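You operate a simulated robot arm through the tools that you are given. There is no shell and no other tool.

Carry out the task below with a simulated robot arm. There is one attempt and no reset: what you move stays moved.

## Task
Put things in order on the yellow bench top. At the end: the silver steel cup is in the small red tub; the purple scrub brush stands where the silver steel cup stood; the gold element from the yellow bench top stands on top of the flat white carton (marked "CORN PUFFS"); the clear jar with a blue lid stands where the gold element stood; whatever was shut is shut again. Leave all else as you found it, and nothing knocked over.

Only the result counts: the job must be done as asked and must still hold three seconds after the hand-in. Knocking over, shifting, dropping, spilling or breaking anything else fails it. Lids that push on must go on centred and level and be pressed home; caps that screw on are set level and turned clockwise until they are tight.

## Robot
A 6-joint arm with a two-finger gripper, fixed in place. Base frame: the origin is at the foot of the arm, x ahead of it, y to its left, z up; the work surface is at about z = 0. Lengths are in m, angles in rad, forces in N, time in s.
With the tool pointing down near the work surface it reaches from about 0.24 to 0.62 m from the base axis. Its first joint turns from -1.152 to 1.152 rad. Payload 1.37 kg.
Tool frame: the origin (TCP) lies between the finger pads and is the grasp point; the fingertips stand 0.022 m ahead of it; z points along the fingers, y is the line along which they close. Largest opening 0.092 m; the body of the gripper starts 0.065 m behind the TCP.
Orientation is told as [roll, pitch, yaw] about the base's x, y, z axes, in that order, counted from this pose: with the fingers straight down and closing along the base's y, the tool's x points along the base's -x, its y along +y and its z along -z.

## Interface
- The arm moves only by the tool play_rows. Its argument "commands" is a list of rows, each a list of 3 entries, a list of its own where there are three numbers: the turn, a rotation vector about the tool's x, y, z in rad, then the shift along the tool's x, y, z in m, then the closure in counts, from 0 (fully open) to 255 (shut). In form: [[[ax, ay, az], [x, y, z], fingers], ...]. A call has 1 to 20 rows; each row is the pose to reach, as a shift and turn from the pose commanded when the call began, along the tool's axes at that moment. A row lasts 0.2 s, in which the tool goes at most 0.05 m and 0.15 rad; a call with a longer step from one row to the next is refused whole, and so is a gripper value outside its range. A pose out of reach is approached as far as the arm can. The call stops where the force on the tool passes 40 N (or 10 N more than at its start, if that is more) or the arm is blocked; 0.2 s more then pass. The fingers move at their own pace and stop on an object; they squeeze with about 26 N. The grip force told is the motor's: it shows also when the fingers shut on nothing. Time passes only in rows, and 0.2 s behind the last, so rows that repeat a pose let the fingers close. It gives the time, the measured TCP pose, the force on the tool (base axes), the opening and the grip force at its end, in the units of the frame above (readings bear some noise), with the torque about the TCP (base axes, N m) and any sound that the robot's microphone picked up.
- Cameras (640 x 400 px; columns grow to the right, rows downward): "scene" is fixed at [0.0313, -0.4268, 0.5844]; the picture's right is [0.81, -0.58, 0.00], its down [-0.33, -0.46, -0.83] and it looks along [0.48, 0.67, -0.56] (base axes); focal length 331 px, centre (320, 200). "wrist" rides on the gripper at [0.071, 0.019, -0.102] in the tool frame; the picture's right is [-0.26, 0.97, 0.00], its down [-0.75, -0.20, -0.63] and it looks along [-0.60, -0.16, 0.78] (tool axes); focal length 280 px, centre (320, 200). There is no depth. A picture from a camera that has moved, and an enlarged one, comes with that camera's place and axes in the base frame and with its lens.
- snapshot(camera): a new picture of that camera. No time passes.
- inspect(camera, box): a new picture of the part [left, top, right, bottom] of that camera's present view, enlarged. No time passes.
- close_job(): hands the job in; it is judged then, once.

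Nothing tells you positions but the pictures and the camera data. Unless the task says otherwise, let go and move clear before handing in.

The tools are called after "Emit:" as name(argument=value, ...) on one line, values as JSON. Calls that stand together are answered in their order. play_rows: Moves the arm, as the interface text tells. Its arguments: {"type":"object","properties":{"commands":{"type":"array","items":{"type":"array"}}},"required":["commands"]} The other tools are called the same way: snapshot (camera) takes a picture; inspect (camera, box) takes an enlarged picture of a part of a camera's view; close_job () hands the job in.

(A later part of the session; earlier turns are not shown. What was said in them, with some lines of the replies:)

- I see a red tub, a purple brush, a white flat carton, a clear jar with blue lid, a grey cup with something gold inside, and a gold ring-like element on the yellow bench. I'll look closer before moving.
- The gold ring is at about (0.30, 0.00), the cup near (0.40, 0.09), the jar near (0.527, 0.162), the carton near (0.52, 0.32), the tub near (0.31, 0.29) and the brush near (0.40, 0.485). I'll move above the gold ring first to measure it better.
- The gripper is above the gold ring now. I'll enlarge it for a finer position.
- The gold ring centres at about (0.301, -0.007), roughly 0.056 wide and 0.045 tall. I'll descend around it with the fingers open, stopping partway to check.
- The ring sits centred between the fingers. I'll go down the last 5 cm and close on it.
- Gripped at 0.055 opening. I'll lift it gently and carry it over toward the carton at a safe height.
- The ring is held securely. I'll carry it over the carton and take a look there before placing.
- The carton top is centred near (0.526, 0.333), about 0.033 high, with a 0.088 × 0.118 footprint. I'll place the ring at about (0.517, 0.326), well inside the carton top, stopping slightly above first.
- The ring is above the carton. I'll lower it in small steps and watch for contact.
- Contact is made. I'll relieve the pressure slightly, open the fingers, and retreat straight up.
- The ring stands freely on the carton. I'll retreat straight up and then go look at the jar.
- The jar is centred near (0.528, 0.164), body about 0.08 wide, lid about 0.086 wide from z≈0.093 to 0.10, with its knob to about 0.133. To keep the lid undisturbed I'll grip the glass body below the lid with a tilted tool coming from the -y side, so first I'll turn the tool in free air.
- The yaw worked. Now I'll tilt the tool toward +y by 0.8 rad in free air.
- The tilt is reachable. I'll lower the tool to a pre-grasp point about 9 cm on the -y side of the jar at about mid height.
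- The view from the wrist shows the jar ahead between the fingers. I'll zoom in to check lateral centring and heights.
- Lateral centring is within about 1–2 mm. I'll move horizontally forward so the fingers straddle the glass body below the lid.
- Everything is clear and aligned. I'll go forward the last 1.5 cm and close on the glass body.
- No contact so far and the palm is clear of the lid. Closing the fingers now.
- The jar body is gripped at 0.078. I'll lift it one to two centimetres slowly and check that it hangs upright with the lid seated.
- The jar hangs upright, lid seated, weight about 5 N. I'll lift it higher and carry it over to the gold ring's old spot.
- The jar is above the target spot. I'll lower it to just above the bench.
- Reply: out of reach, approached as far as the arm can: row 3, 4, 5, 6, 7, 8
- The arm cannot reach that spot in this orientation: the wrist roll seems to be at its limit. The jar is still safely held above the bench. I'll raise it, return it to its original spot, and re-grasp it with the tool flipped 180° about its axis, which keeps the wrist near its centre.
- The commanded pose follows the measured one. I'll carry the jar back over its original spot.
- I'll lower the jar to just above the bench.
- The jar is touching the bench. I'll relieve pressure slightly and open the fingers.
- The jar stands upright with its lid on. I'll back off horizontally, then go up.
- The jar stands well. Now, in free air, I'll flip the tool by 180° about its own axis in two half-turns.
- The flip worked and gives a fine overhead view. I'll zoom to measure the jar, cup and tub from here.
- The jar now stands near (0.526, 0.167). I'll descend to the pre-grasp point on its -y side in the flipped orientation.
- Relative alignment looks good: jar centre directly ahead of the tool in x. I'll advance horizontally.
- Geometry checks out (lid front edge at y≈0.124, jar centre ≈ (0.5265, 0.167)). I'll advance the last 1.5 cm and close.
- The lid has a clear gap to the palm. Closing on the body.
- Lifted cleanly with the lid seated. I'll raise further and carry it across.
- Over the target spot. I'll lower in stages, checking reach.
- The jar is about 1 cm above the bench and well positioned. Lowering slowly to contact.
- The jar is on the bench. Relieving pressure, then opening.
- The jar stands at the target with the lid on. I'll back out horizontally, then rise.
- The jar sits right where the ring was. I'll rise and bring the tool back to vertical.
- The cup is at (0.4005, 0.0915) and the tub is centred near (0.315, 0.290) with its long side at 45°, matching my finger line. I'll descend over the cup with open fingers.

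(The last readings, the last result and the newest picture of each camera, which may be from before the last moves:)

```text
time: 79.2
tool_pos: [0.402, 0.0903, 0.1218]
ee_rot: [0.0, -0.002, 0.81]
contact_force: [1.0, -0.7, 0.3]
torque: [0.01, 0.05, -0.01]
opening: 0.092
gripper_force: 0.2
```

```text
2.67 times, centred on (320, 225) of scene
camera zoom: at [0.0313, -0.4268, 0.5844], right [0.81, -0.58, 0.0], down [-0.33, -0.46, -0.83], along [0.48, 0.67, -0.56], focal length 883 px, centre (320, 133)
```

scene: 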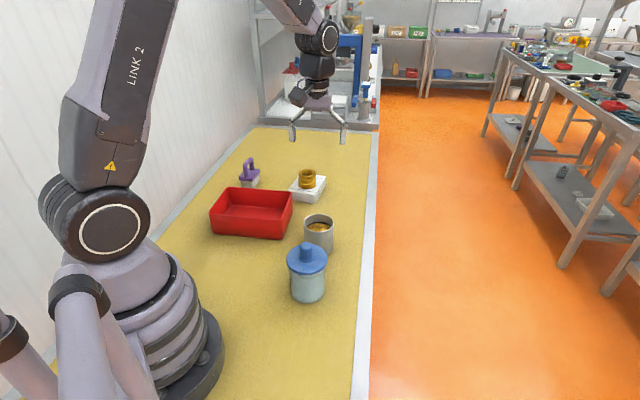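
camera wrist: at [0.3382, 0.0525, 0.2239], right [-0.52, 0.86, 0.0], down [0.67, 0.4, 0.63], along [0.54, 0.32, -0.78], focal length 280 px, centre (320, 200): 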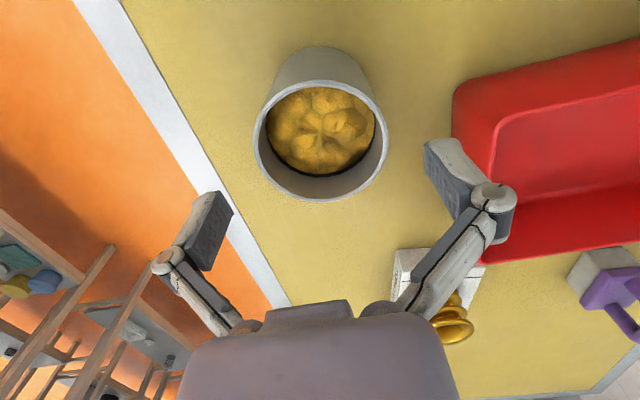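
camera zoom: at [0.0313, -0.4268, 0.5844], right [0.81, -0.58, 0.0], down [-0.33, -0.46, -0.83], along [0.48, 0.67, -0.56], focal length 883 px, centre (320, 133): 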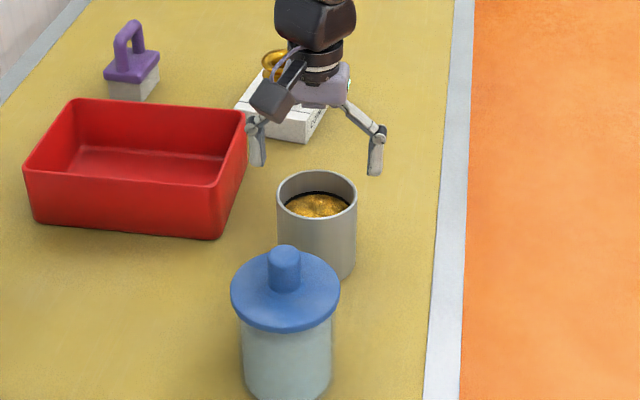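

Well centred over the cup. Descending and closing on it.

Emit:
play_rows(commands=[[[0, 0, 0], [-0.001, 0, 0.02], 0], [[0, 0, 0], [-0.001, 0, 0.04], 0], [[0, 0, 0], [-0.001, 0, 0.055], 0], [[0, 0, 0], [-0.001, 0, 0.063], 0], [[0, 0, 0], [-0.001, 0, 0.063], 0], [[0, 0, 0], [-0.001, 0, 0.063], 70], [[0, 0, 0], [-0.001, 0, 0.063], 255], [[0, 0, 0], [-0.001, 0, 0.063], 255], [[0, 0, 0], [-0.001, 0, 0.063], 255], [[0, 0, 0], [-0.001, 0, 0.063], 255]])

Emit:
snapshot(camera="wrist")

Emit:
inspect(camera="scene", box=[250, 150, 390, 300])

```text
time: 81.4
tool_pos: [0.4034, 0.0913, 0.0593]
ee_rot: [-0.001, -0.002, 0.809]
contact_force: [-0.5, 0.3, 3.3]
torque: [0.06, 0.02, -0.01]
opening: 0.0742
gripper_force: 25.9
```

```text
taken
camera wrist: at [0.3392, 0.0531, 0.1622], right [-0.52, 0.86, 0.0], down [0.67, 0.4, 0.63], along [0.54, 0.32, -0.78], focal length 280 px, centre (320, 200)
```

wrist: 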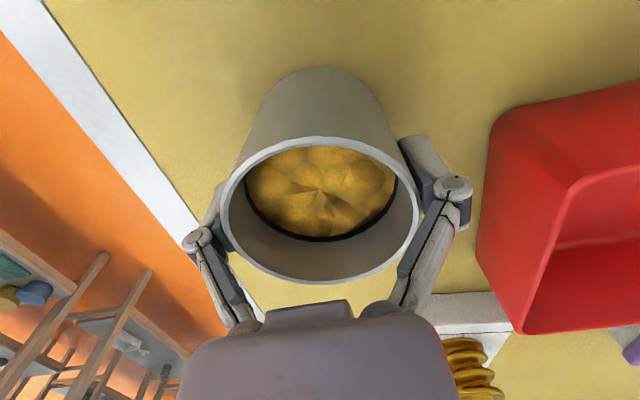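

```text
2.67 times, centred on (320, 225) of scene
camera zoom: at [0.0312, -0.4268, 0.5844], right [0.81, -0.58, 0.0], down [-0.33, -0.46, -0.83], along [0.48, 0.67, -0.56], focal length 883 px, centre (320, 133)
```

zoom: 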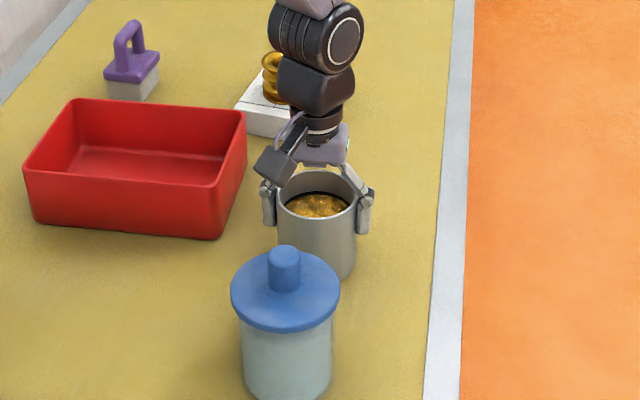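

The cup is gripped. I'll lift it straight up gently.

Emit:
play_rows(commands=[[[0, 0, 0], [0, 0, -0.003], 255], [[0, 0, 0], [0, 0, -0.01], 255], [[0, 0, 0], [0, 0, -0.025], 255], [[0, 0, 0], [0, 0, -0.045], 255], [[0, 0, 0], [0, 0, -0.07], 255], [[0, 0, 0], [0, 0, -0.095], 255], [[0, 0, 0], [0, 0, -0.115], 255], [[0, 0, 0], [0, 0, -0.125], 255], [[0, 0, 0], [0, 0, -0.13], 255], [[0, 0, 0], [0, 0, -0.13], 255]])

Emit:
inspect(camera="scene", box=[230, 100, 390, 300])

```text
time: 83.6
tool_pos: [0.4018, 0.0929, 0.1899]
ee_rot: [-0.001, -0.001, 0.809]
contact_force: [-0.6, -1.0, -1.1]
torque: [0.03, -0.01, 0.02]
opening: 0.0741
gripper_force: 25.6
```

```text
2.00 times, centred on (310, 200) of scene
camera zoom: at [0.0313, -0.4268, 0.5844], right [0.81, -0.58, 0.0], down [-0.33, -0.46, -0.83], along [0.48, 0.67, -0.56], focal length 662 px, centre (340, 200)
```

zoom: 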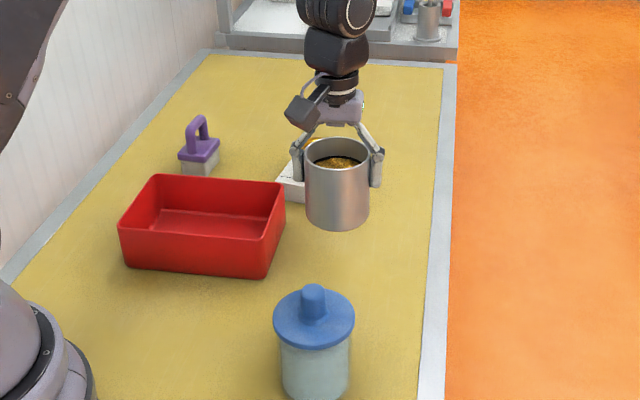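

The cup is held upright. Moving it over the tub centre at constant height.

Emit:
play_rows(commands=[[[0, 0, 0], [-0.0041, 0.0099, 0], 255], [[0, 0, 0], [-0.0124, 0.0298, 0], 255], [[0, 0, 0], [-0.0232, 0.0556, 0], 255], [[0, 0, 0], [-0.0348, 0.0835, 0], 255], [[0, 0, 0], [-0.0464, 0.1113, 0], 255], [[0, 0, 0], [-0.058, 0.1391, 0], 255], [[0, 0, 0], [-0.0688, 0.1649, 0], 255], [[0, 0, 0], [-0.0771, 0.1848, 0], 255], [[0, 0, 0], [-0.0812, 0.1947, 0], 255], [[0, 0, 0], [-0.0829, 0.1987, 0], 255], [[0, 0, 0], [-0.0829, 0.1987, 0], 255]])

Emit:
snapshot(camera="wrist")

Emit:
inspect(camera="scene", box=[190, 100, 350, 260])

```text
time: 86.0
tool_pos: [0.3144, 0.289, 0.1881]
ee_rot: [0.0, -0.001, 0.811]
contact_force: [-0.3, -0.3, -1.9]
torque: [0.0, -0.04, 0.0]
opening: 0.074
gripper_force: 26.2
```

```text
taken
camera wrist: at [0.2517, 0.2509, 0.2922], right [-0.52, 0.86, 0.0], down [0.67, 0.4, 0.63], along [0.54, 0.32, -0.78], focal length 280 px, centre (320, 200)
```

wrist: 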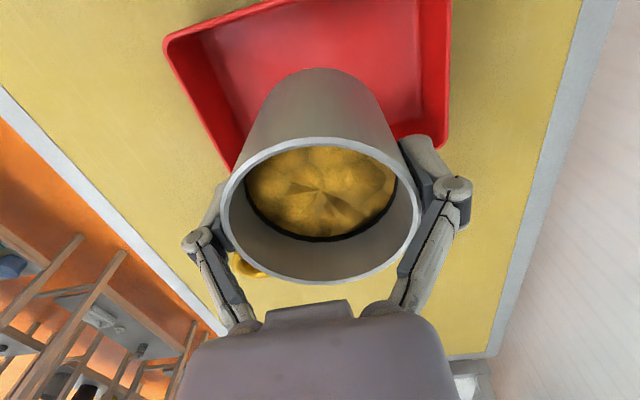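

```text
2.50 times, centred on (270, 180) of scene
camera zoom: at [0.0313, -0.4268, 0.5844], right [0.81, -0.58, 0.0], down [-0.33, -0.46, -0.83], along [0.48, 0.67, -0.56], focal length 828 px, centre (445, 250)
```

zoom: 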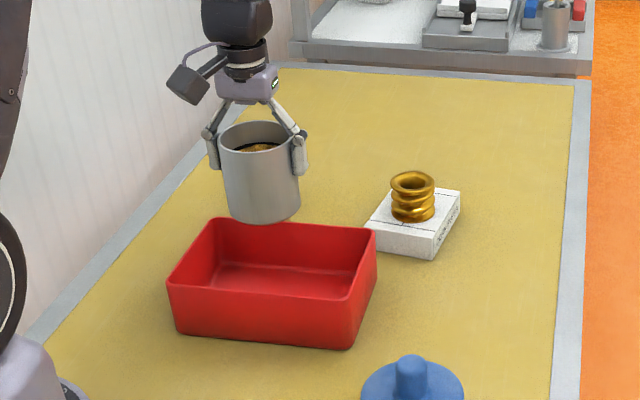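

Over the tub. I'll lower the cup into it, pausing above the floor.

Emit:
play_rows(commands=[[[0, 0, 0], [0, 0, 0.015], 255], [[0, 0, 0], [0, 0, 0.04], 255], [[0, 0, 0], [0, 0, 0.065], 255], [[0, 0, 0], [0, 0, 0.085], 255], [[0, 0, 0], [0, 0, 0.1], 255], [[0, 0, 0], [0, 0, 0.11], 255], [[0, 0, 0], [0, 0, 0.115], 255], [[0, 0, 0], [0, 0, 0.115], 255]])

Emit:
inspect(camera="scene", box=[190, 120, 350, 260])

Emit:
snapshot(camera="wrist")

```text
time: 87.8
tool_pos: [0.3153, 0.29, 0.0735]
ee_rot: [0.0, -0.001, 0.809]
contact_force: [0.5, 0.5, -1.4]
torque: [-0.01, -0.01, 0.02]
opening: 0.0742
gripper_force: 25.8
```

```text
2.86 times, centred on (270, 190) of scene
camera zoom: at [0.0313, -0.4268, 0.5844], right [0.81, -0.58, 0.0], down [-0.33, -0.46, -0.83], along [0.48, 0.67, -0.56], focal length 946 px, centre (463, 229)
```

zoom: 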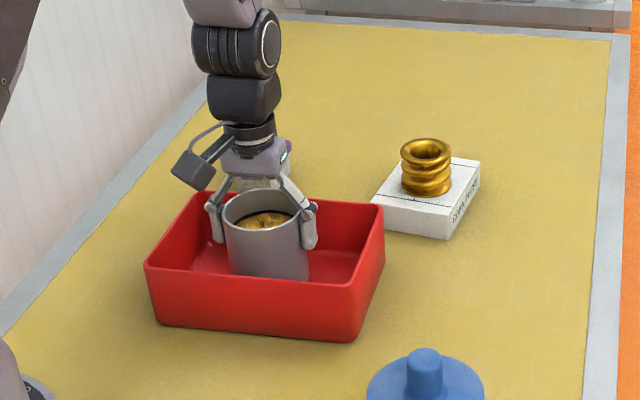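

```text
taken
camera wrist: at [0.2521, 0.2512, 0.1769], right [-0.52, 0.86, 0.0], down [0.67, 0.4, 0.63], along [0.54, 0.32, -0.78], focal length 280 px, centre (320, 200)
```

wrist: 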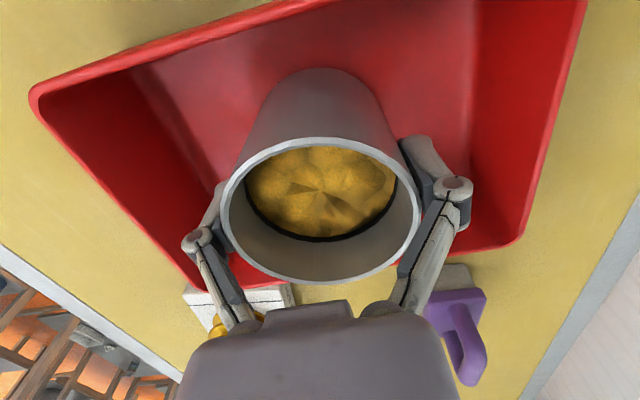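

The cup is inside the tub, about a centimetre above the floor. Lowering slowly to contact.

Emit:
play_rows(commands=[[[0, 0, 0], [0, 0, 0.003], 255], [[0, 0, 0], [0, 0, 0.006], 255], [[0, 0, 0], [0, 0, 0.008], 255], [[0, 0, 0], [0, 0, 0.008], 255]])

```text
time: 88.8
tool_pos: [0.3153, 0.2892, 0.0649]
ee_rot: [-0.001, 0.0, 0.811]
contact_force: [0.0, 0.5, -0.9]
torque: [0.01, 0.04, 0.02]
opening: 0.074
gripper_force: 25.7
```

Emit:
play_rows(commands=[[[0, 0, 0], [0, 0, 0.001], 255], [[0, 0, 0], [0, 0, 0.002], 255], [[0, 0, 0], [0, 0, 0.002], 255]])

```text
time: 89.6
tool_pos: [0.3146, 0.2896, 0.0651]
ee_rot: [0.0, -0.001, 0.81]
contact_force: [-0.4, 0.0, -1.3]
torque: [0.01, 0.02, -0.01]
opening: 0.074
gripper_force: 25.8
```

Emit:
play_rows(commands=[[[0, 0, 0], [0, 0, 0.001], 255], [[0, 0, 0], [0, 0, 0.0015], 255], [[0, 0, 0], [0, 0, 0.0015], 255]])

```text
time: 90.4
tool_pos: [0.3153, 0.2895, 0.063]
ee_rot: [-0.001, -0.001, 0.81]
contact_force: [-4.2, -2.0, 14.7]
torque: [-0.02, 0.12, -0.05]
opening: 0.0741
gripper_force: 25.7
```

The cup rests on the tub floor. Relieving pressure and releasing.

Emit:
play_rows(commands=[[[0, 0, 0], [0, 0, -0.0008], 255], [[0, 0, 0], [0, 0, -0.0008], 255], [[0, 0, 0], [0, 0, -0.0008], 70], [[0, 0, 0], [0, 0, -0.0008], 0], [[0, 0, 0], [0, 0, -0.0008], 0], [[0, 0, 0], [0, 0, -0.0008], 0], [[0, 0, 0], [0, 0, -0.01], 0], [[0, 0, 0], [0, 0, -0.03], 0], [[0, 0, 0], [0, 0, -0.06], 0], [[0, 0, 0], [0, 0, -0.1], 0], [[0, 0, 0], [0, 0, -0.14], 0], [[0, 0, 0], [0, 0, -0.18], 0], [[0, 0, 0], [0, 0, -0.21], 0], [[0, 0, 0], [0, 0, -0.22], 0], [[0, 0, 0], [0, 0, -0.22], 0]])

Emit:
snapshot(camera="scene")

Emit:
snapshot(camera="wrist")

```text
time: 93.6
tool_pos: [0.3123, 0.2885, 0.2848]
ee_rot: [0.0, -0.002, 0.81]
contact_force: [-0.8, 0.1, -0.1]
torque: [0.02, -0.01, -0.01]
opening: 0.0921
gripper_force: 0.0
```

```text
taken
```

scene: 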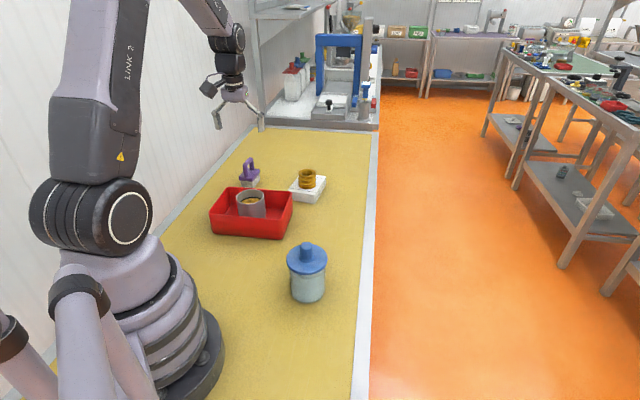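

```text
taken
camera wrist: at [0.2507, 0.2499, 0.3867], right [-0.52, 0.86, 0.0], down [0.67, 0.4, 0.63], along [0.54, 0.32, -0.78], focal length 280 px, centre (320, 200)
```

wrist: 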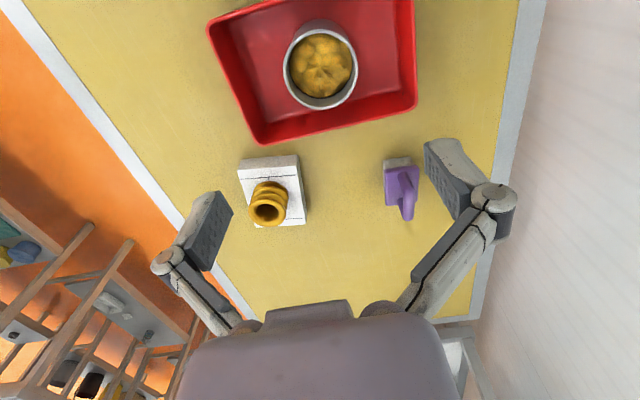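

The cup stands in the tub. Now the brush: zoom in from both cameras.

Emit:
inspect(camera="wrist", box=[360, 140, 440, 230])

Emit:
inspect(camera="scene", box=[225, 145, 275, 200])

```text
4.44 times, centred on (400, 185) of wrist
camera zoom: at [0.2507, 0.2499, 0.3867], right [-0.52, 0.86, 0.0], down [0.67, 0.4, 0.63], along [0.54, 0.32, -0.78], focal length 1246 px, centre (-36, 267)
```

zoom: 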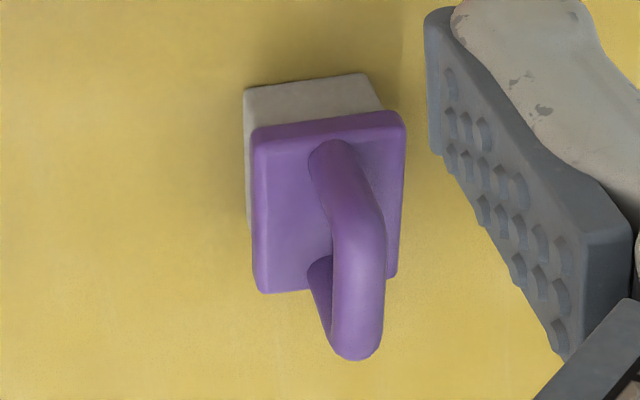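

```text
7.27 times, centred on (250, 172) of scene
camera zoom: at [0.0312, -0.4268, 0.5844], right [0.81, -0.58, 0.0], down [-0.33, -0.46, -0.83], along [0.48, 0.67, -0.56], focal length 2409 px, centre (829, 400)
```

zoom: 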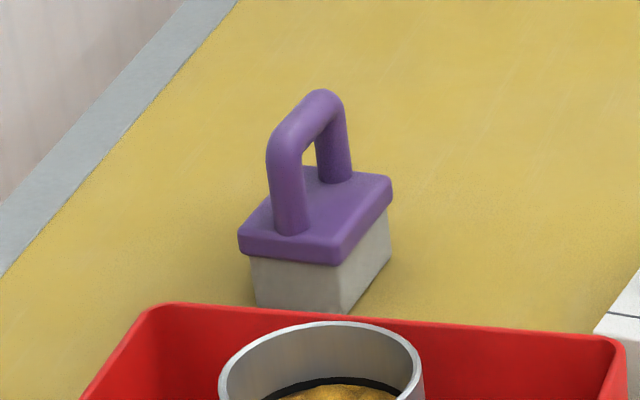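

The brush is centred near (0.399, 0.488), its handle bar at z≈0.082 running at about 42°, with the plate top at z≈0.039. It's near the reach limit, so I'll tilt the tool outward slightly and move above it.

Emit:
play_rows(commands=[[[0, 0, 0.01], [-0.0102, 0.0038, 0], 0], [[0, -0.02, 0.02], [-0.0307, 0.0113, 0.003], 0], [[0, -0.04, 0.03], [-0.0573, 0.021, 0.01], 0], [[0, -0.06, 0.04], [-0.086, 0.0315, 0.02], 0], [[0, -0.08, 0.05], [-0.1146, 0.0421, 0.03], 0], [[0, -0.1, 0.06], [-0.1433, 0.0526, 0.042], 0], [[0, -0.12, 0.07], [-0.172, 0.0631, 0.052], 0], [[0, -0.14, 0.077], [-0.1945, 0.0714, 0.06], 0], [[0, -0.15, 0.077], [-0.2047, 0.0751, 0.065], 0], [[0, -0.15, 0.077], [-0.2047, 0.0751, 0.065], 0]])

Emit:
snapshot(camera="wrist")

Emit:
snapshot(camera="scene")

```text
time: 95.8
tool_pos: [0.4019, 0.4892, 0.217]
ee_rot: [0.005, -0.151, 0.732]
contact_force: [-0.9, -0.6, -1.3]
torque: [0.02, -0.01, 0.0]
opening: 0.0918
gripper_force: 0.0
```

```text
taken
camera wrist: at [0.3256, 0.4451, 0.3074], right [-0.45, 0.89, 0.04], down [0.62, 0.28, 0.73], along [0.64, 0.36, -0.68], focal length 280 px, centre (320, 200)
```

wrist: 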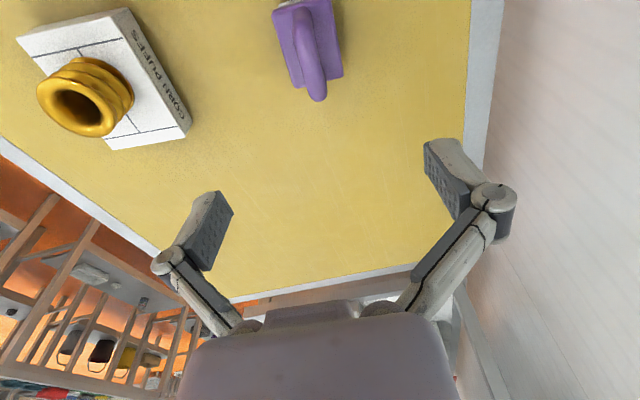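

```text
taken
```

scene: 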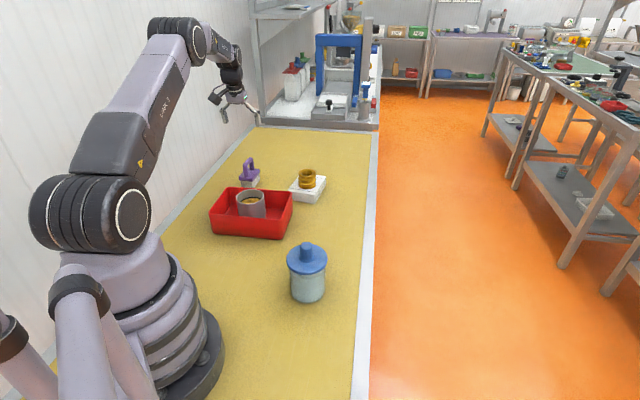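

Emit:
inspect(camera="wrist", box=[250, 0, 370, 120])

```text
3.33 times, centred on (310, 60) of wrist
camera zoom: at [0.3256, 0.4451, 0.3074], right [-0.45, 0.89, 0.04], down [0.62, 0.28, 0.73], along [0.64, 0.36, -0.68], focal length 935 px, centre (353, 667)
```

zoom: 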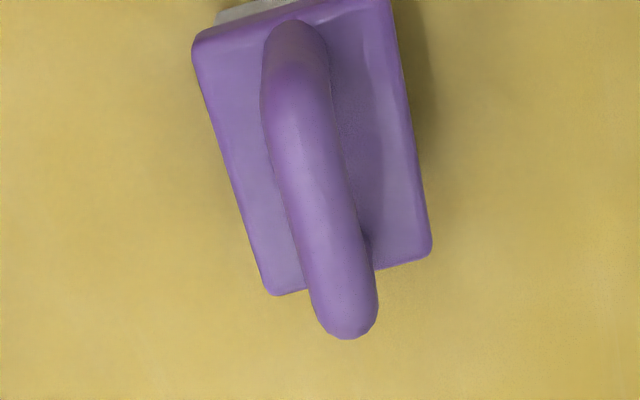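

The handle bar is directly beneath and aligned with the fingers. Descending vertically partway.

Emit:
play_rows(commands=[[[0, 0, 0], [0.004, 0, 0.03], 0], [[0, 0, 0], [0.01, 0, 0.06], 0], [[0, 0, 0], [0.0145, -0.0005, 0.085], 0], [[0, 0, 0], [0.0165, -0.0005, 0.098], 0], [[0, 0, 0], [0.0165, -0.0005, 0.098], 0]])

Emit:
snapshot(camera="wrist")

Emit:
inspect(camera="scene", box=[195, 110, 335, 220])

```text
time: 97.0
tool_pos: [0.4003, 0.4863, 0.1181]
ee_rot: [0.006, -0.15, 0.733]
contact_force: [-0.1, -0.1, -0.8]
torque: [0.04, 0.04, -0.01]
opening: 0.0921
gripper_force: 0.0
```

```text
taken
camera wrist: at [0.3243, 0.4437, 0.2087], right [-0.45, 0.89, 0.04], down [0.62, 0.28, 0.73], along [0.64, 0.36, -0.68], focal length 280 px, centre (320, 200)
```

wrist: 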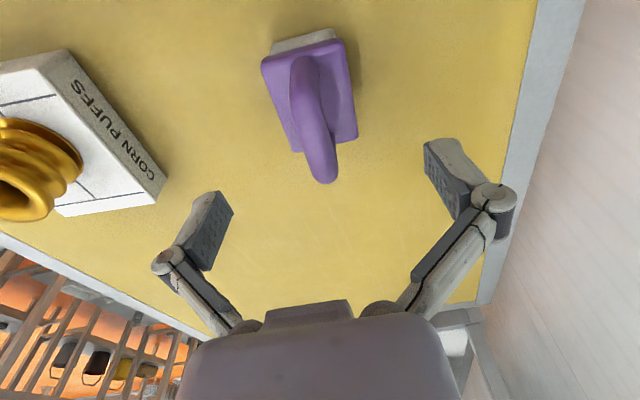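

```text
3.64 times, centred on (265, 165) of scene
camera zoom: at [0.0313, -0.4268, 0.5844], right [0.81, -0.58, 0.0], down [-0.33, -0.46, -0.83], along [0.48, 0.67, -0.56], focal length 1204 px, centre (520, 327)
```

zoom: 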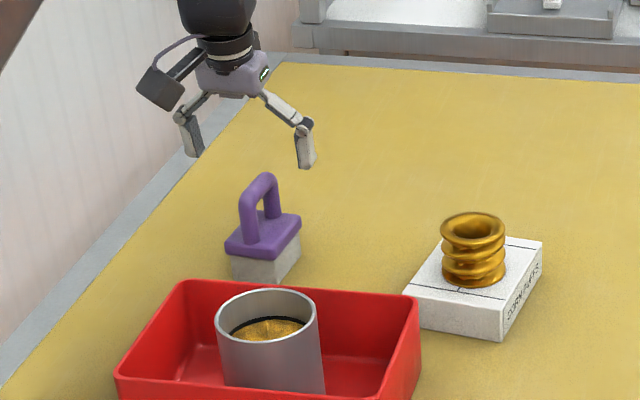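

Aligned within about 2 mm. I'll correct that, descend so the bar lies between the pads, and close.

Emit:
play_rows(commands=[[[0, 0, 0], [0.002, -0.001, 0.015], 0], [[0, 0, 0], [0.0045, -0.002, 0.03], 0], [[0, 0, 0], [0.0062, -0.002, 0.0405], 0], [[0, 0, 0], [0.0062, -0.002, 0.0405], 0]])

Emit:
snapshot(camera="wrist")

Emit:
inspect(camera="scene", box=[205, 120, 305, 210])

```text
time: 98.0
tool_pos: [0.4017, 0.4855, 0.0769]
ee_rot: [0.005, -0.154, 0.73]
contact_force: [0.0, 0.0, -0.6]
torque: [0.02, -0.02, -0.02]
opening: 0.0921
gripper_force: 0.1
```

```text
taken
camera wrist: at [0.3252, 0.4424, 0.168], right [-0.45, 0.89, 0.04], down [0.62, 0.28, 0.73], along [0.64, 0.36, -0.68], focal length 280 px, centre (320, 200)
```

wrist: 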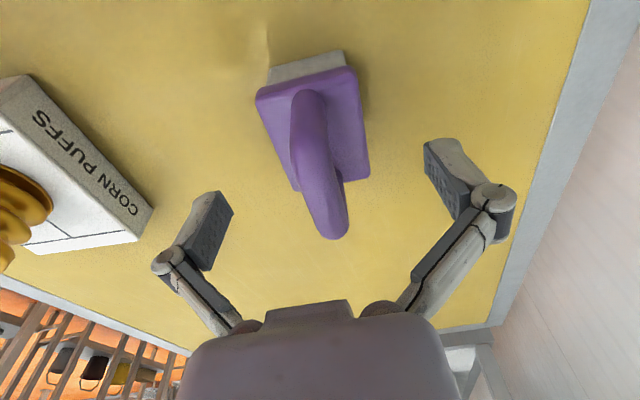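

```text
4.44 times, centred on (255, 165) of scene
camera zoom: at [0.0313, -0.4268, 0.5844], right [0.81, -0.58, 0.0], down [-0.33, -0.46, -0.83], along [0.48, 0.67, -0.56], focal length 1472 px, centre (609, 356)
```

zoom: 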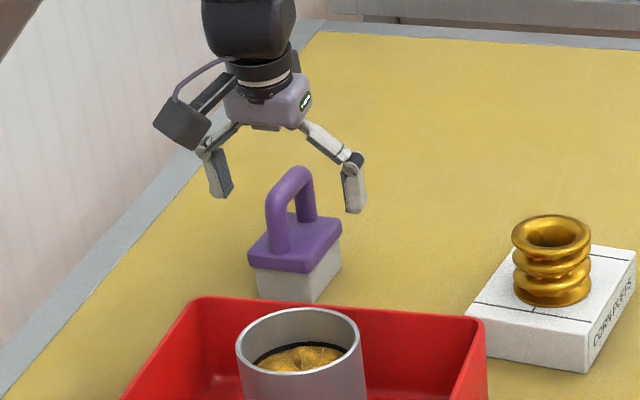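

The handle bar is between the pads. Closing the fingers.

Emit:
play_rows(commands=[[[0, 0, 0], [0, 0, 0], 120], [[0, 0, 0], [0, 0, 0], 200], [[0, 0, 0], [0, 0, 0], 255], [[0, 0, 0], [0, 0, 0], 255], [[0, 0, 0], [0, 0, 0], 255], [[0, 0, 0], [0, 0, 0], 255], [[0, 0, 0], [0, 0, 0], 255], [[0, 0, 0], [0, 0, 0], 255]])

Emit:
snapshot(camera="wrist")

Emit:
inspect(camera="scene", box=[205, 120, 305, 210])

```text
time: 99.8
tool_pos: [0.4019, 0.4847, 0.0783]
ee_rot: [0.007, -0.151, 0.731]
contact_force: [0.1, 0.3, 0.8]
torque: [-0.04, 0.01, 0.0]
opening: 0.0136
gripper_force: 25.3
```

```text
taken
camera wrist: at [0.3252, 0.4423, 0.1681], right [-0.45, 0.89, 0.04], down [0.62, 0.28, 0.73], along [0.64, 0.36, -0.68], focal length 280 px, centre (320, 200)
```

wrist: 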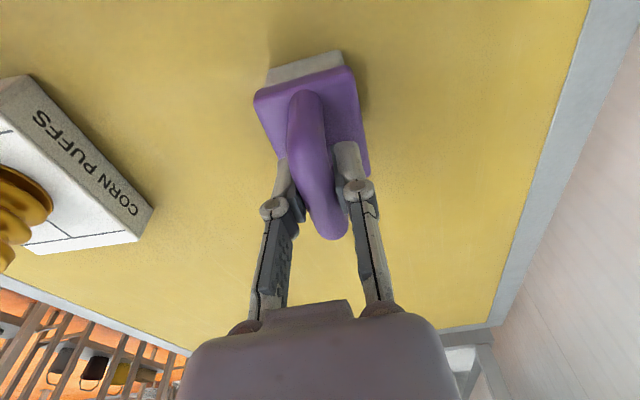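

```text
4.44 times, centred on (255, 165) of scene
camera zoom: at [0.0313, -0.4268, 0.5844], right [0.81, -0.58, 0.0], down [-0.33, -0.46, -0.83], along [0.48, 0.67, -0.56], focal length 1472 px, centre (609, 356)
```

zoom: 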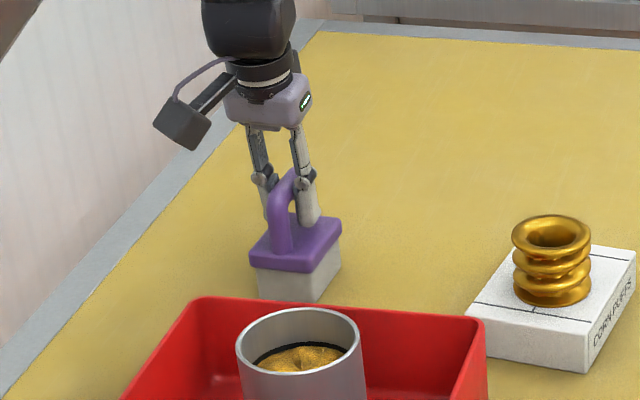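

Gripped (0.0136, the bar thickness). Lifting slowly to check that the brush stays level.

Emit:
play_rows(commands=[[[0, 0, 0], [-0.0005, 0, -0.003], 255], [[0, 0, 0], [-0.0015, 0, -0.01], 255], [[0, 0, 0], [-0.003, 0, -0.02], 255], [[0, 0, 0], [-0.0045, 0, -0.03], 255], [[0, 0, 0], [-0.0045, 0, -0.03], 255]])

Emit:
snapshot(camera="wrist")

Emit:
inspect(camera="scene", box=[205, 120, 305, 210])

```text
time: 101.0
tool_pos: [0.3995, 0.4863, 0.1076]
ee_rot: [0.007, -0.15, 0.731]
contact_force: [0.2, 0.6, -1.9]
torque: [0.0, -0.01, 0.03]
opening: 0.0135
gripper_force: 26.4
```

```text
taken
camera wrist: at [0.3245, 0.4426, 0.1986], right [-0.45, 0.89, 0.04], down [0.62, 0.28, 0.73], along [0.64, 0.36, -0.68], focal length 280 px, centre (320, 200)
```

wrist: 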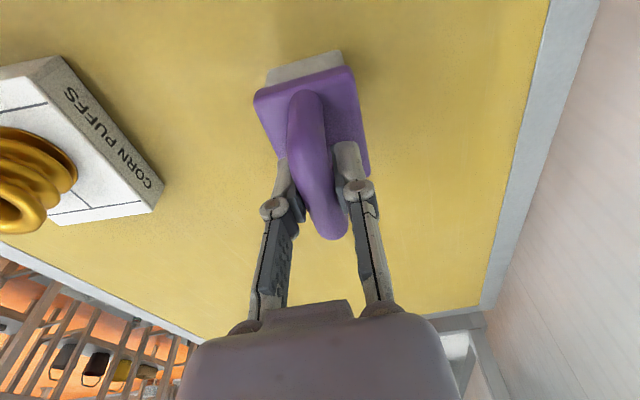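

```text
4.44 times, centred on (255, 165) of scene
camera zoom: at [0.0313, -0.4268, 0.5844], right [0.81, -0.58, 0.0], down [-0.33, -0.46, -0.83], along [0.48, 0.67, -0.56], focal length 1472 px, centre (609, 356)
```

zoom: 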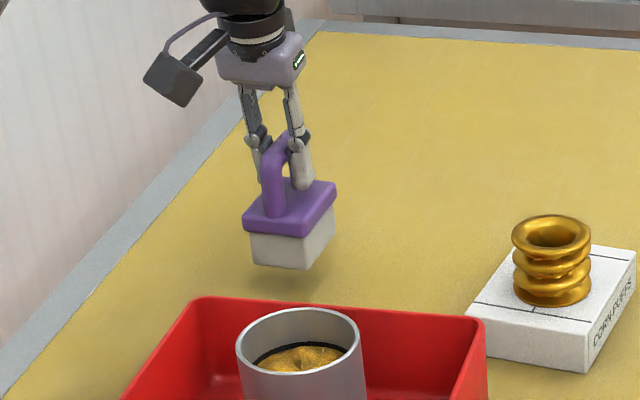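

The brush hangs level. I'll raise it, then carry it to the cup's old spot at a safe height.

Emit:
play_rows(commands=[[[0, 0, 0], [-0.0023, 0, -0.015], 255], [[0, 0, 0], [-0.006, 0, -0.04], 255], [[0, 0, 0], [-0.0105, 0, -0.07], 255], [[0, 0, 0], [-0.0151, 0, -0.1], 255], [[0, 0, 0], [-0.0189, 0, -0.125], 255], [[0, 0, 0], [-0.0211, 0, -0.1384], 255], [[0, 0, 0], [-0.0211, 0, -0.1384], 255]])

Emit:
play_rows(commands=[[[0, 0, 0], [0.0078, -0.0089, -0.0012], 255], [[0, 0, 0], [0.0261, -0.0296, -0.004], 255], [[0, 0, 0], [0.0496, -0.0563, -0.0075], 255], [[0, 0, 0], [0.0731, -0.083, -0.0111], 255], [[0, 0, 0], [0.0966, -0.1096, -0.0147], 255], [[0, 0, 0], [0.1202, -0.1363, -0.0183], 255], [[0, 0, 0], [0.1437, -0.163, -0.0218], 255], [[0, 0, 0], [0.1672, -0.1896, -0.0254], 255], [[0, 0, 0], [0.1907, -0.2163, -0.029], 255], [[0, 0, 0], [0.2142, -0.243, -0.0326], 255], [[0, 0, 0], [0.2351, -0.2667, -0.0357], 255], [[0, 0, 0], [0.2508, -0.2844, -0.0381], 255], [[0, 0, 0], [0.2586, -0.2933, -0.0393], 255], [[0, 0, 0], [0.2612, -0.2963, -0.0397], 255], [[0, 0, 0], [0.2612, -0.2963, -0.0397], 255]])

Emit:
snapshot(camera="scene")

Emit:
snapshot(camera="wrist")

```text
time: 102.6
tool_pos: [0.4016, 0.4864, 0.2494]
ee_rot: [0.004, -0.15, 0.732]
contact_force: [0.1, 0.1, -1.1]
torque: [-0.03, 0.0, -0.02]
opening: 0.0137
gripper_force: 26.4
```

```text
time: 105.8
tool_pos: [0.4038, 0.089, 0.2471]
ee_rot: [0.005, -0.15, 0.731]
contact_force: [1.0, 0.8, -0.5]
torque: [0.0, -0.01, 0.0]
opening: 0.0138
gripper_force: 26.0
```

```text
taken
```

scene: 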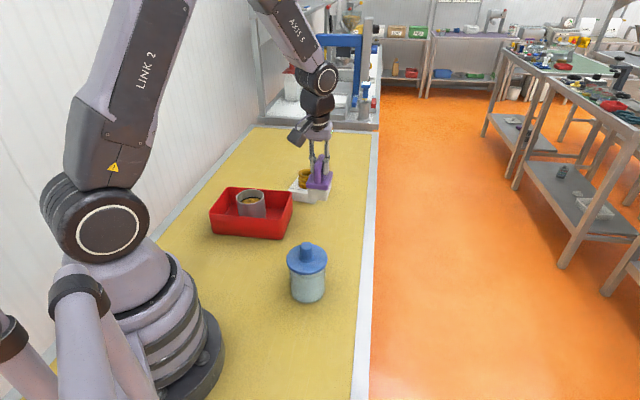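

```text
taken
camera wrist: at [0.3273, 0.0456, 0.3378], right [-0.45, 0.89, 0.04], down [0.62, 0.28, 0.73], along [0.64, 0.36, -0.68], focal length 280 px, centre (320, 200)
```

wrist: 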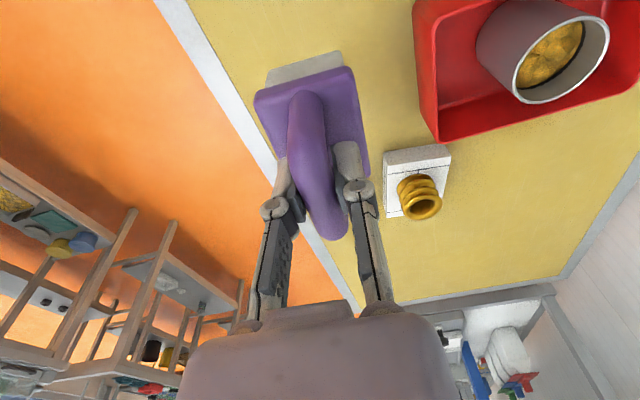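

Over the cup's old spot. Lowering in stages.

Emit:
play_rows(commands=[[[0, 0, 0], [0.0025, 0.0003, 0.015], 255], [[0, 0, 0], [0.0073, 0.0008, 0.045], 255], [[0, 0, 0], [0.0122, 0.0013, 0.075], 255], [[0, 0, 0], [0.017, 0.0013, 0.105], 255], [[0, 0, 0], [0.0211, 0.0013, 0.13], 255], [[0, 0, 0], [0.0235, 0.0013, 0.145], 255], [[0, 0, 0], [0.0248, 0.0013, 0.153], 255], [[0, 0, 0], [0.0248, 0.0013, 0.153], 255]])

Emit:
inspect(camera="scene", box=[250, 170, 390, 300])

```text
time: 107.6
tool_pos: [0.401, 0.088, 0.0905]
ee_rot: [0.005, -0.15, 0.73]
contact_force: [0.4, -0.6, 0.0]
torque: [0.01, -0.02, -0.01]
opening: 0.0138
gripper_force: 26.0
```

```text
3.08 times, centred on (320, 235) of scene
camera zoom: at [0.0313, -0.4268, 0.5844], right [0.81, -0.58, 0.0], down [-0.33, -0.46, -0.83], along [0.48, 0.67, -0.56], focal length 1019 px, centre (320, 92)
```

zoom: 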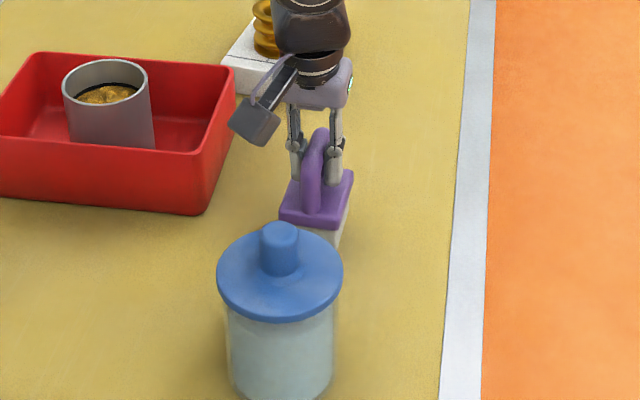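

Emit:
play_rows(commands=[[[0, 0, 0], [0.0006, 0, 0.004], 255], [[0, 0, 0], [0.0012, 0, 0.0079], 255], [[0, 0, 0], [0.0015, 0, 0.0099], 255], [[0, 0, 0], [0.0015, 0, 0.0099], 255]])

```text
time: 108.6
tool_pos: [0.4021, 0.0895, 0.0816]
ee_rot: [0.006, -0.149, 0.732]
contact_force: [-0.5, 0.9, -2.1]
torque: [-0.04, 0.03, 0.01]
opening: 0.0135
gripper_force: 26.0
```

Emit:
play_rows(commands=[[[0, 0, 0], [0.0002, 0, 0.001], 255], [[0, 0, 0], [0.0003, 0, 0.002], 255], [[0, 0, 0], [0.0003, 0, 0.002], 255]])

```text
time: 109.4
tool_pos: [0.3998, 0.0889, 0.081]
ee_rot: [0.004, -0.149, 0.732]
contact_force: [0.2, 0.0, -0.9]
torque: [-0.03, 0.04, 0.0]
opening: 0.0138
gripper_force: 25.6
```

Emit:
play_rows(commands=[[[0, 0, 0], [0.0002, 0, 0.001], 255], [[0, 0, 0], [0.0003, 0, 0.0018], 255], [[0, 0, 0], [0.0003, 0, 0.0018], 255]])

Emit:
inspect(camera="scene", box=[270, 190, 360, 270])

```text
time: 110.2
tool_pos: [0.3999, 0.0879, 0.0781]
ee_rot: [0.005, -0.149, 0.73]
contact_force: [0.3, 0.3, -0.8]
torque: [0.0, 0.02, -0.03]
opening: 0.014
gripper_force: 25.7
```

```text
5.00 times, centred on (315, 230) of scene
camera zoom: at [0.0313, -0.4268, 0.5844], right [0.81, -0.58, 0.0], down [-0.33, -0.46, -0.83], along [0.48, 0.67, -0.56], focal length 1656 px, centre (345, 50)
```

zoom: 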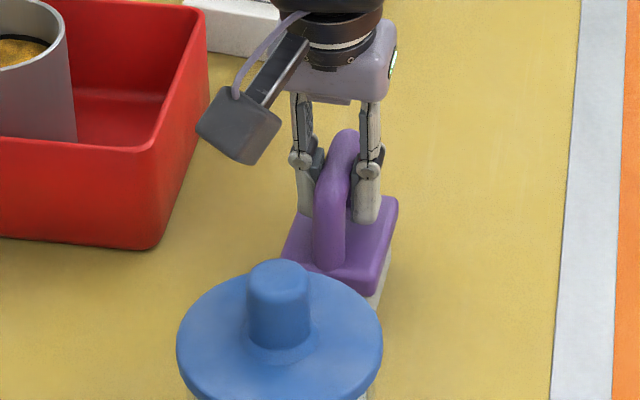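

Emit:
play_rows(commands=[[[0, 0, 0], [0.0001, 0, 0.0008], 255], [[0, 0, 0], [0.0002, 0, 0.0014], 255], [[0, 0, 0], [0.0002, 0, 0.0014], 255]])

```text
time: 111.0
tool_pos: [0.4013, 0.0893, 0.0764]
ee_rot: [0.005, -0.151, 0.733]
contact_force: [-5.9, 0.2, 13.0]
torque: [-0.13, 0.15, -0.04]
opening: 0.0148
gripper_force: 25.8
```

The brush is on the bench. Relieve pressure, open, and retreat upward along the tool axis.

Emit:
play_rows(commands=[[[0, 0, 0], [-0.0001, 0, -0.0008], 255], [[0, 0, 0], [-0.0001, 0, -0.0008], 255], [[0, 0, 0], [-0.0001, 0, -0.0008], 200], [[0, 0, 0], [-0.0001, 0, -0.0008], 100], [[0, 0, 0], [-0.0001, 0, -0.0008], 0], [[0, 0, 0], [-0.0001, 0, -0.0008], 0], [[0, 0, 0], [-0.0001, 0, -0.0008], 0], [[0, 0, 0], [-0.0001, 0, -0.0008], 0], [[0, 0, 0], [-0.0001, 0, -0.0008], 0]])

Emit:
snapshot(camera="wrist")

Emit:
inspect(camera="scene", box=[270, 190, 360, 270])

```text
time: 113.0
tool_pos: [0.4011, 0.0896, 0.0765]
ee_rot: [0.004, -0.15, 0.731]
contact_force: [-0.5, 0.6, -0.4]
torque: [0.04, 0.03, -0.02]
opening: 0.0919
gripper_force: 0.0
```

```text
taken
camera wrist: at [0.3248, 0.0456, 0.1678], right [-0.45, 0.89, 0.04], down [0.62, 0.28, 0.73], along [0.64, 0.36, -0.68], focal length 280 px, centre (320, 200)
```

wrist: 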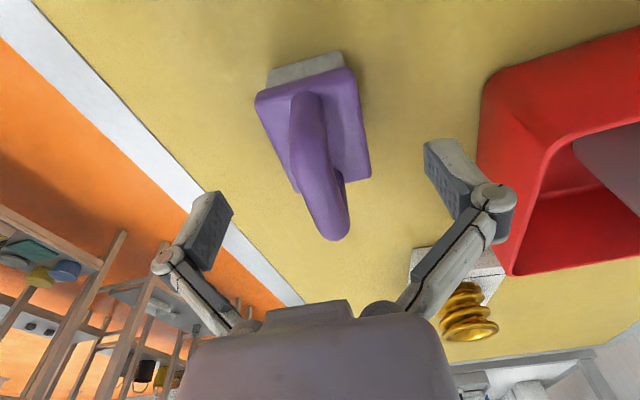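

```text
5.00 times, centred on (315, 230) of scene
camera zoom: at [0.0313, -0.4268, 0.5844], right [0.81, -0.58, 0.0], down [-0.33, -0.46, -0.83], along [0.48, 0.67, -0.56], focal length 1656 px, centre (345, 50)
```

zoom: 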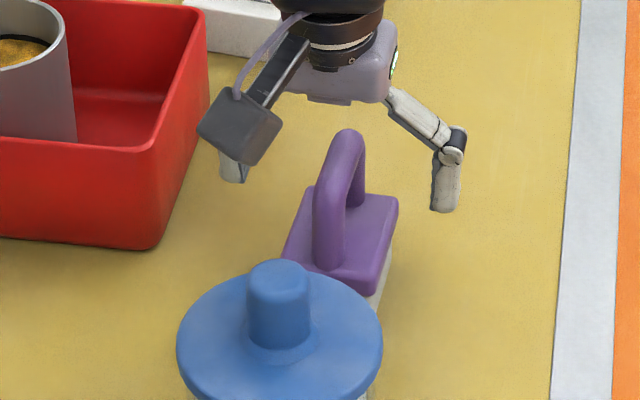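

The brush stands upright on its own. Retreating straight up and clear.

Emit:
play_rows(commands=[[[0, 0, 0], [-0.0015, 0, -0.01], 0], [[0, 0, 0], [-0.0046, 0, -0.03], 0], [[0, 0, 0], [-0.0091, 0, -0.06], 0], [[0, 0, 0], [-0.0152, 0, -0.1], 0], [[0, 0, 0], [-0.0213, 0, -0.14], 0], [[0, 0, 0], [-0.0274, 0, -0.18], 0], [[0, 0, 0], [-0.0335, 0, -0.22], 0], [[0, 0, 0], [-0.0365, 0, -0.24], 0], [[0, 0, 0], [-0.0365, 0, -0.24], 0]])

Emit:
snapshot(camera="scene")

Emit:
snapshot(camera="wrist")

Emit:
inspect(camera="scene", box=[195, 150, 385, 310])

```text
time: 115.0
tool_pos: [0.4008, 0.09, 0.3196]
ee_rot: [0.004, -0.151, 0.729]
contact_force: [0.1, -0.3, 0.1]
torque: [0.02, 0.0, -0.01]
opening: 0.0919
gripper_force: 0.0
```

```text
taken
```

scene: 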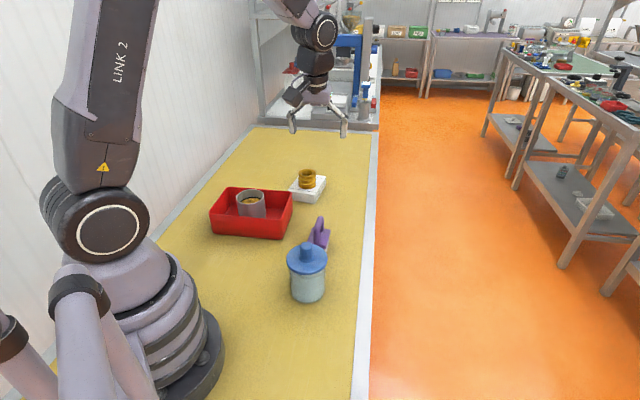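

```text
taken
camera wrist: at [0.3243, 0.0473, 0.4105], right [-0.45, 0.89, 0.04], down [0.62, 0.28, 0.73], along [0.64, 0.36, -0.68], focal length 280 px, centre (320, 200)
```

wrist: 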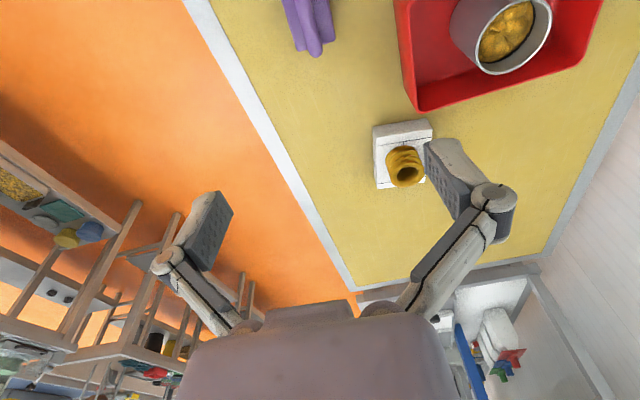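

```text
2.50 times, centred on (290, 230) of scene
camera zoom: at [0.0312, -0.4268, 0.5844], right [0.81, -0.58, 0.0], down [-0.33, -0.46, -0.83], along [0.48, 0.67, -0.56], focal length 828 px, centre (395, 125)
```

zoom: 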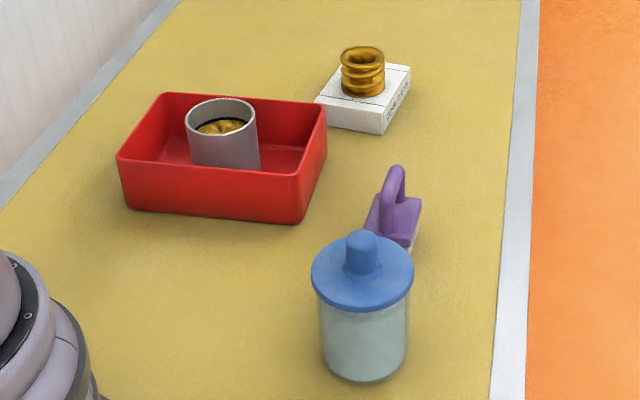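

Everything appears in place. I'll take final comparison views with the same crops as at the start, and look closely at the jar lid.

Emit:
inspect(camera="scene", box=[200, 145, 300, 245])

Emit:
inspect(camera="scene", box=[280, 165, 370, 235])

Emit:
inspect(camera="scene", box=[280, 205, 370, 310])

Emit:
inspect(camera="scene", box=[280, 235, 335, 305])

```text
4.00 times, centred on (250, 195) of scene
camera zoom: at [0.0312, -0.4268, 0.5844], right [0.81, -0.58, 0.0], down [-0.33, -0.46, -0.83], along [0.48, 0.67, -0.56], focal length 1325 px, centre (600, 220)
```

zoom: 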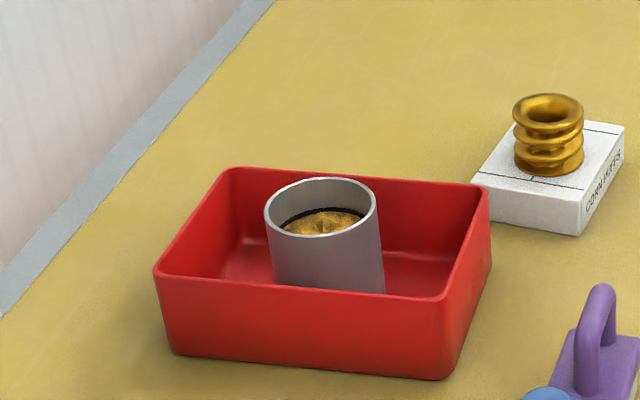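

```text
5.71 times, centred on (325, 200) of scene
camera zoom: at [0.0312, -0.4268, 0.5844], right [0.81, -0.58, 0.0], down [-0.33, -0.46, -0.83], along [0.48, 0.67, -0.56], focal length 1893 px, centre (291, 200)
```

zoom: 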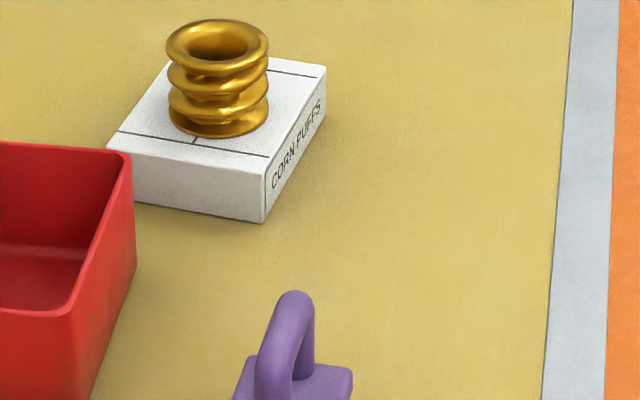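

```text
3.81 times, centred on (325, 258) of scene
camera zoom: at [0.0312, -0.4268, 0.5844], right [0.81, -0.58, 0.0], down [-0.33, -0.46, -0.83], along [0.48, 0.67, -0.56], focal length 1262 px, centre (301, -19)
```

zoom: 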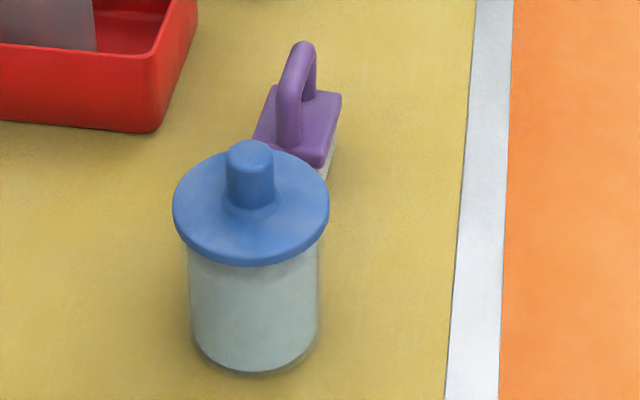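

```text
5.71 times, centred on (308, 270) of scene
camera zoom: at [0.0312, -0.4268, 0.5844], right [0.81, -0.58, 0.0], down [-0.33, -0.46, -0.83], along [0.48, 0.67, -0.56], focal length 1893 px, centre (391, -200)
```

zoom: 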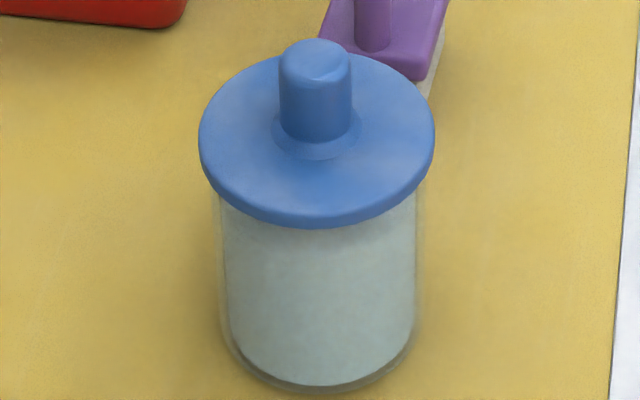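

The final check shows:
- **Cup:** it stands upright in the tub.
- **Brush:** it stands on the cup's old spot.
- **Gold ring:** it is on the carton.
- **Jar:** it is on the ring's old spot, with its lid level and shut.

The tub and carton have not moved, and the gripper is open and well clear. I'm handing in.

Emit:
close_job()

```text
The job is handed in.
```

I finished the tidy-up and handed it in. The final pictures show everything where you asked; I haven't seen the judged result.

- **Steel cup:** it stands upright in the middle of the red tub, with its contents still in it.
- **Scrub brush:** it stands on its bristles where the cup stood, within a few millimetres.
- **Gold element:** it stands on top of the "CORN PUFFS" carton, well inside the edges.
- **Jar:** it stands where the gold element stood, within about 3 mm. I held it by the glass the whole time, so the lid was never opened; it looks level and shut.

The tub and carton look unmoved compared with the first pictures, and nothing was knocked over.

The jar took two tries. On the first, the arm couldn't reach the target spot at the angle it was holding the jar, so I set the jar back near its original place. I then turned the gripper over and carried it again.
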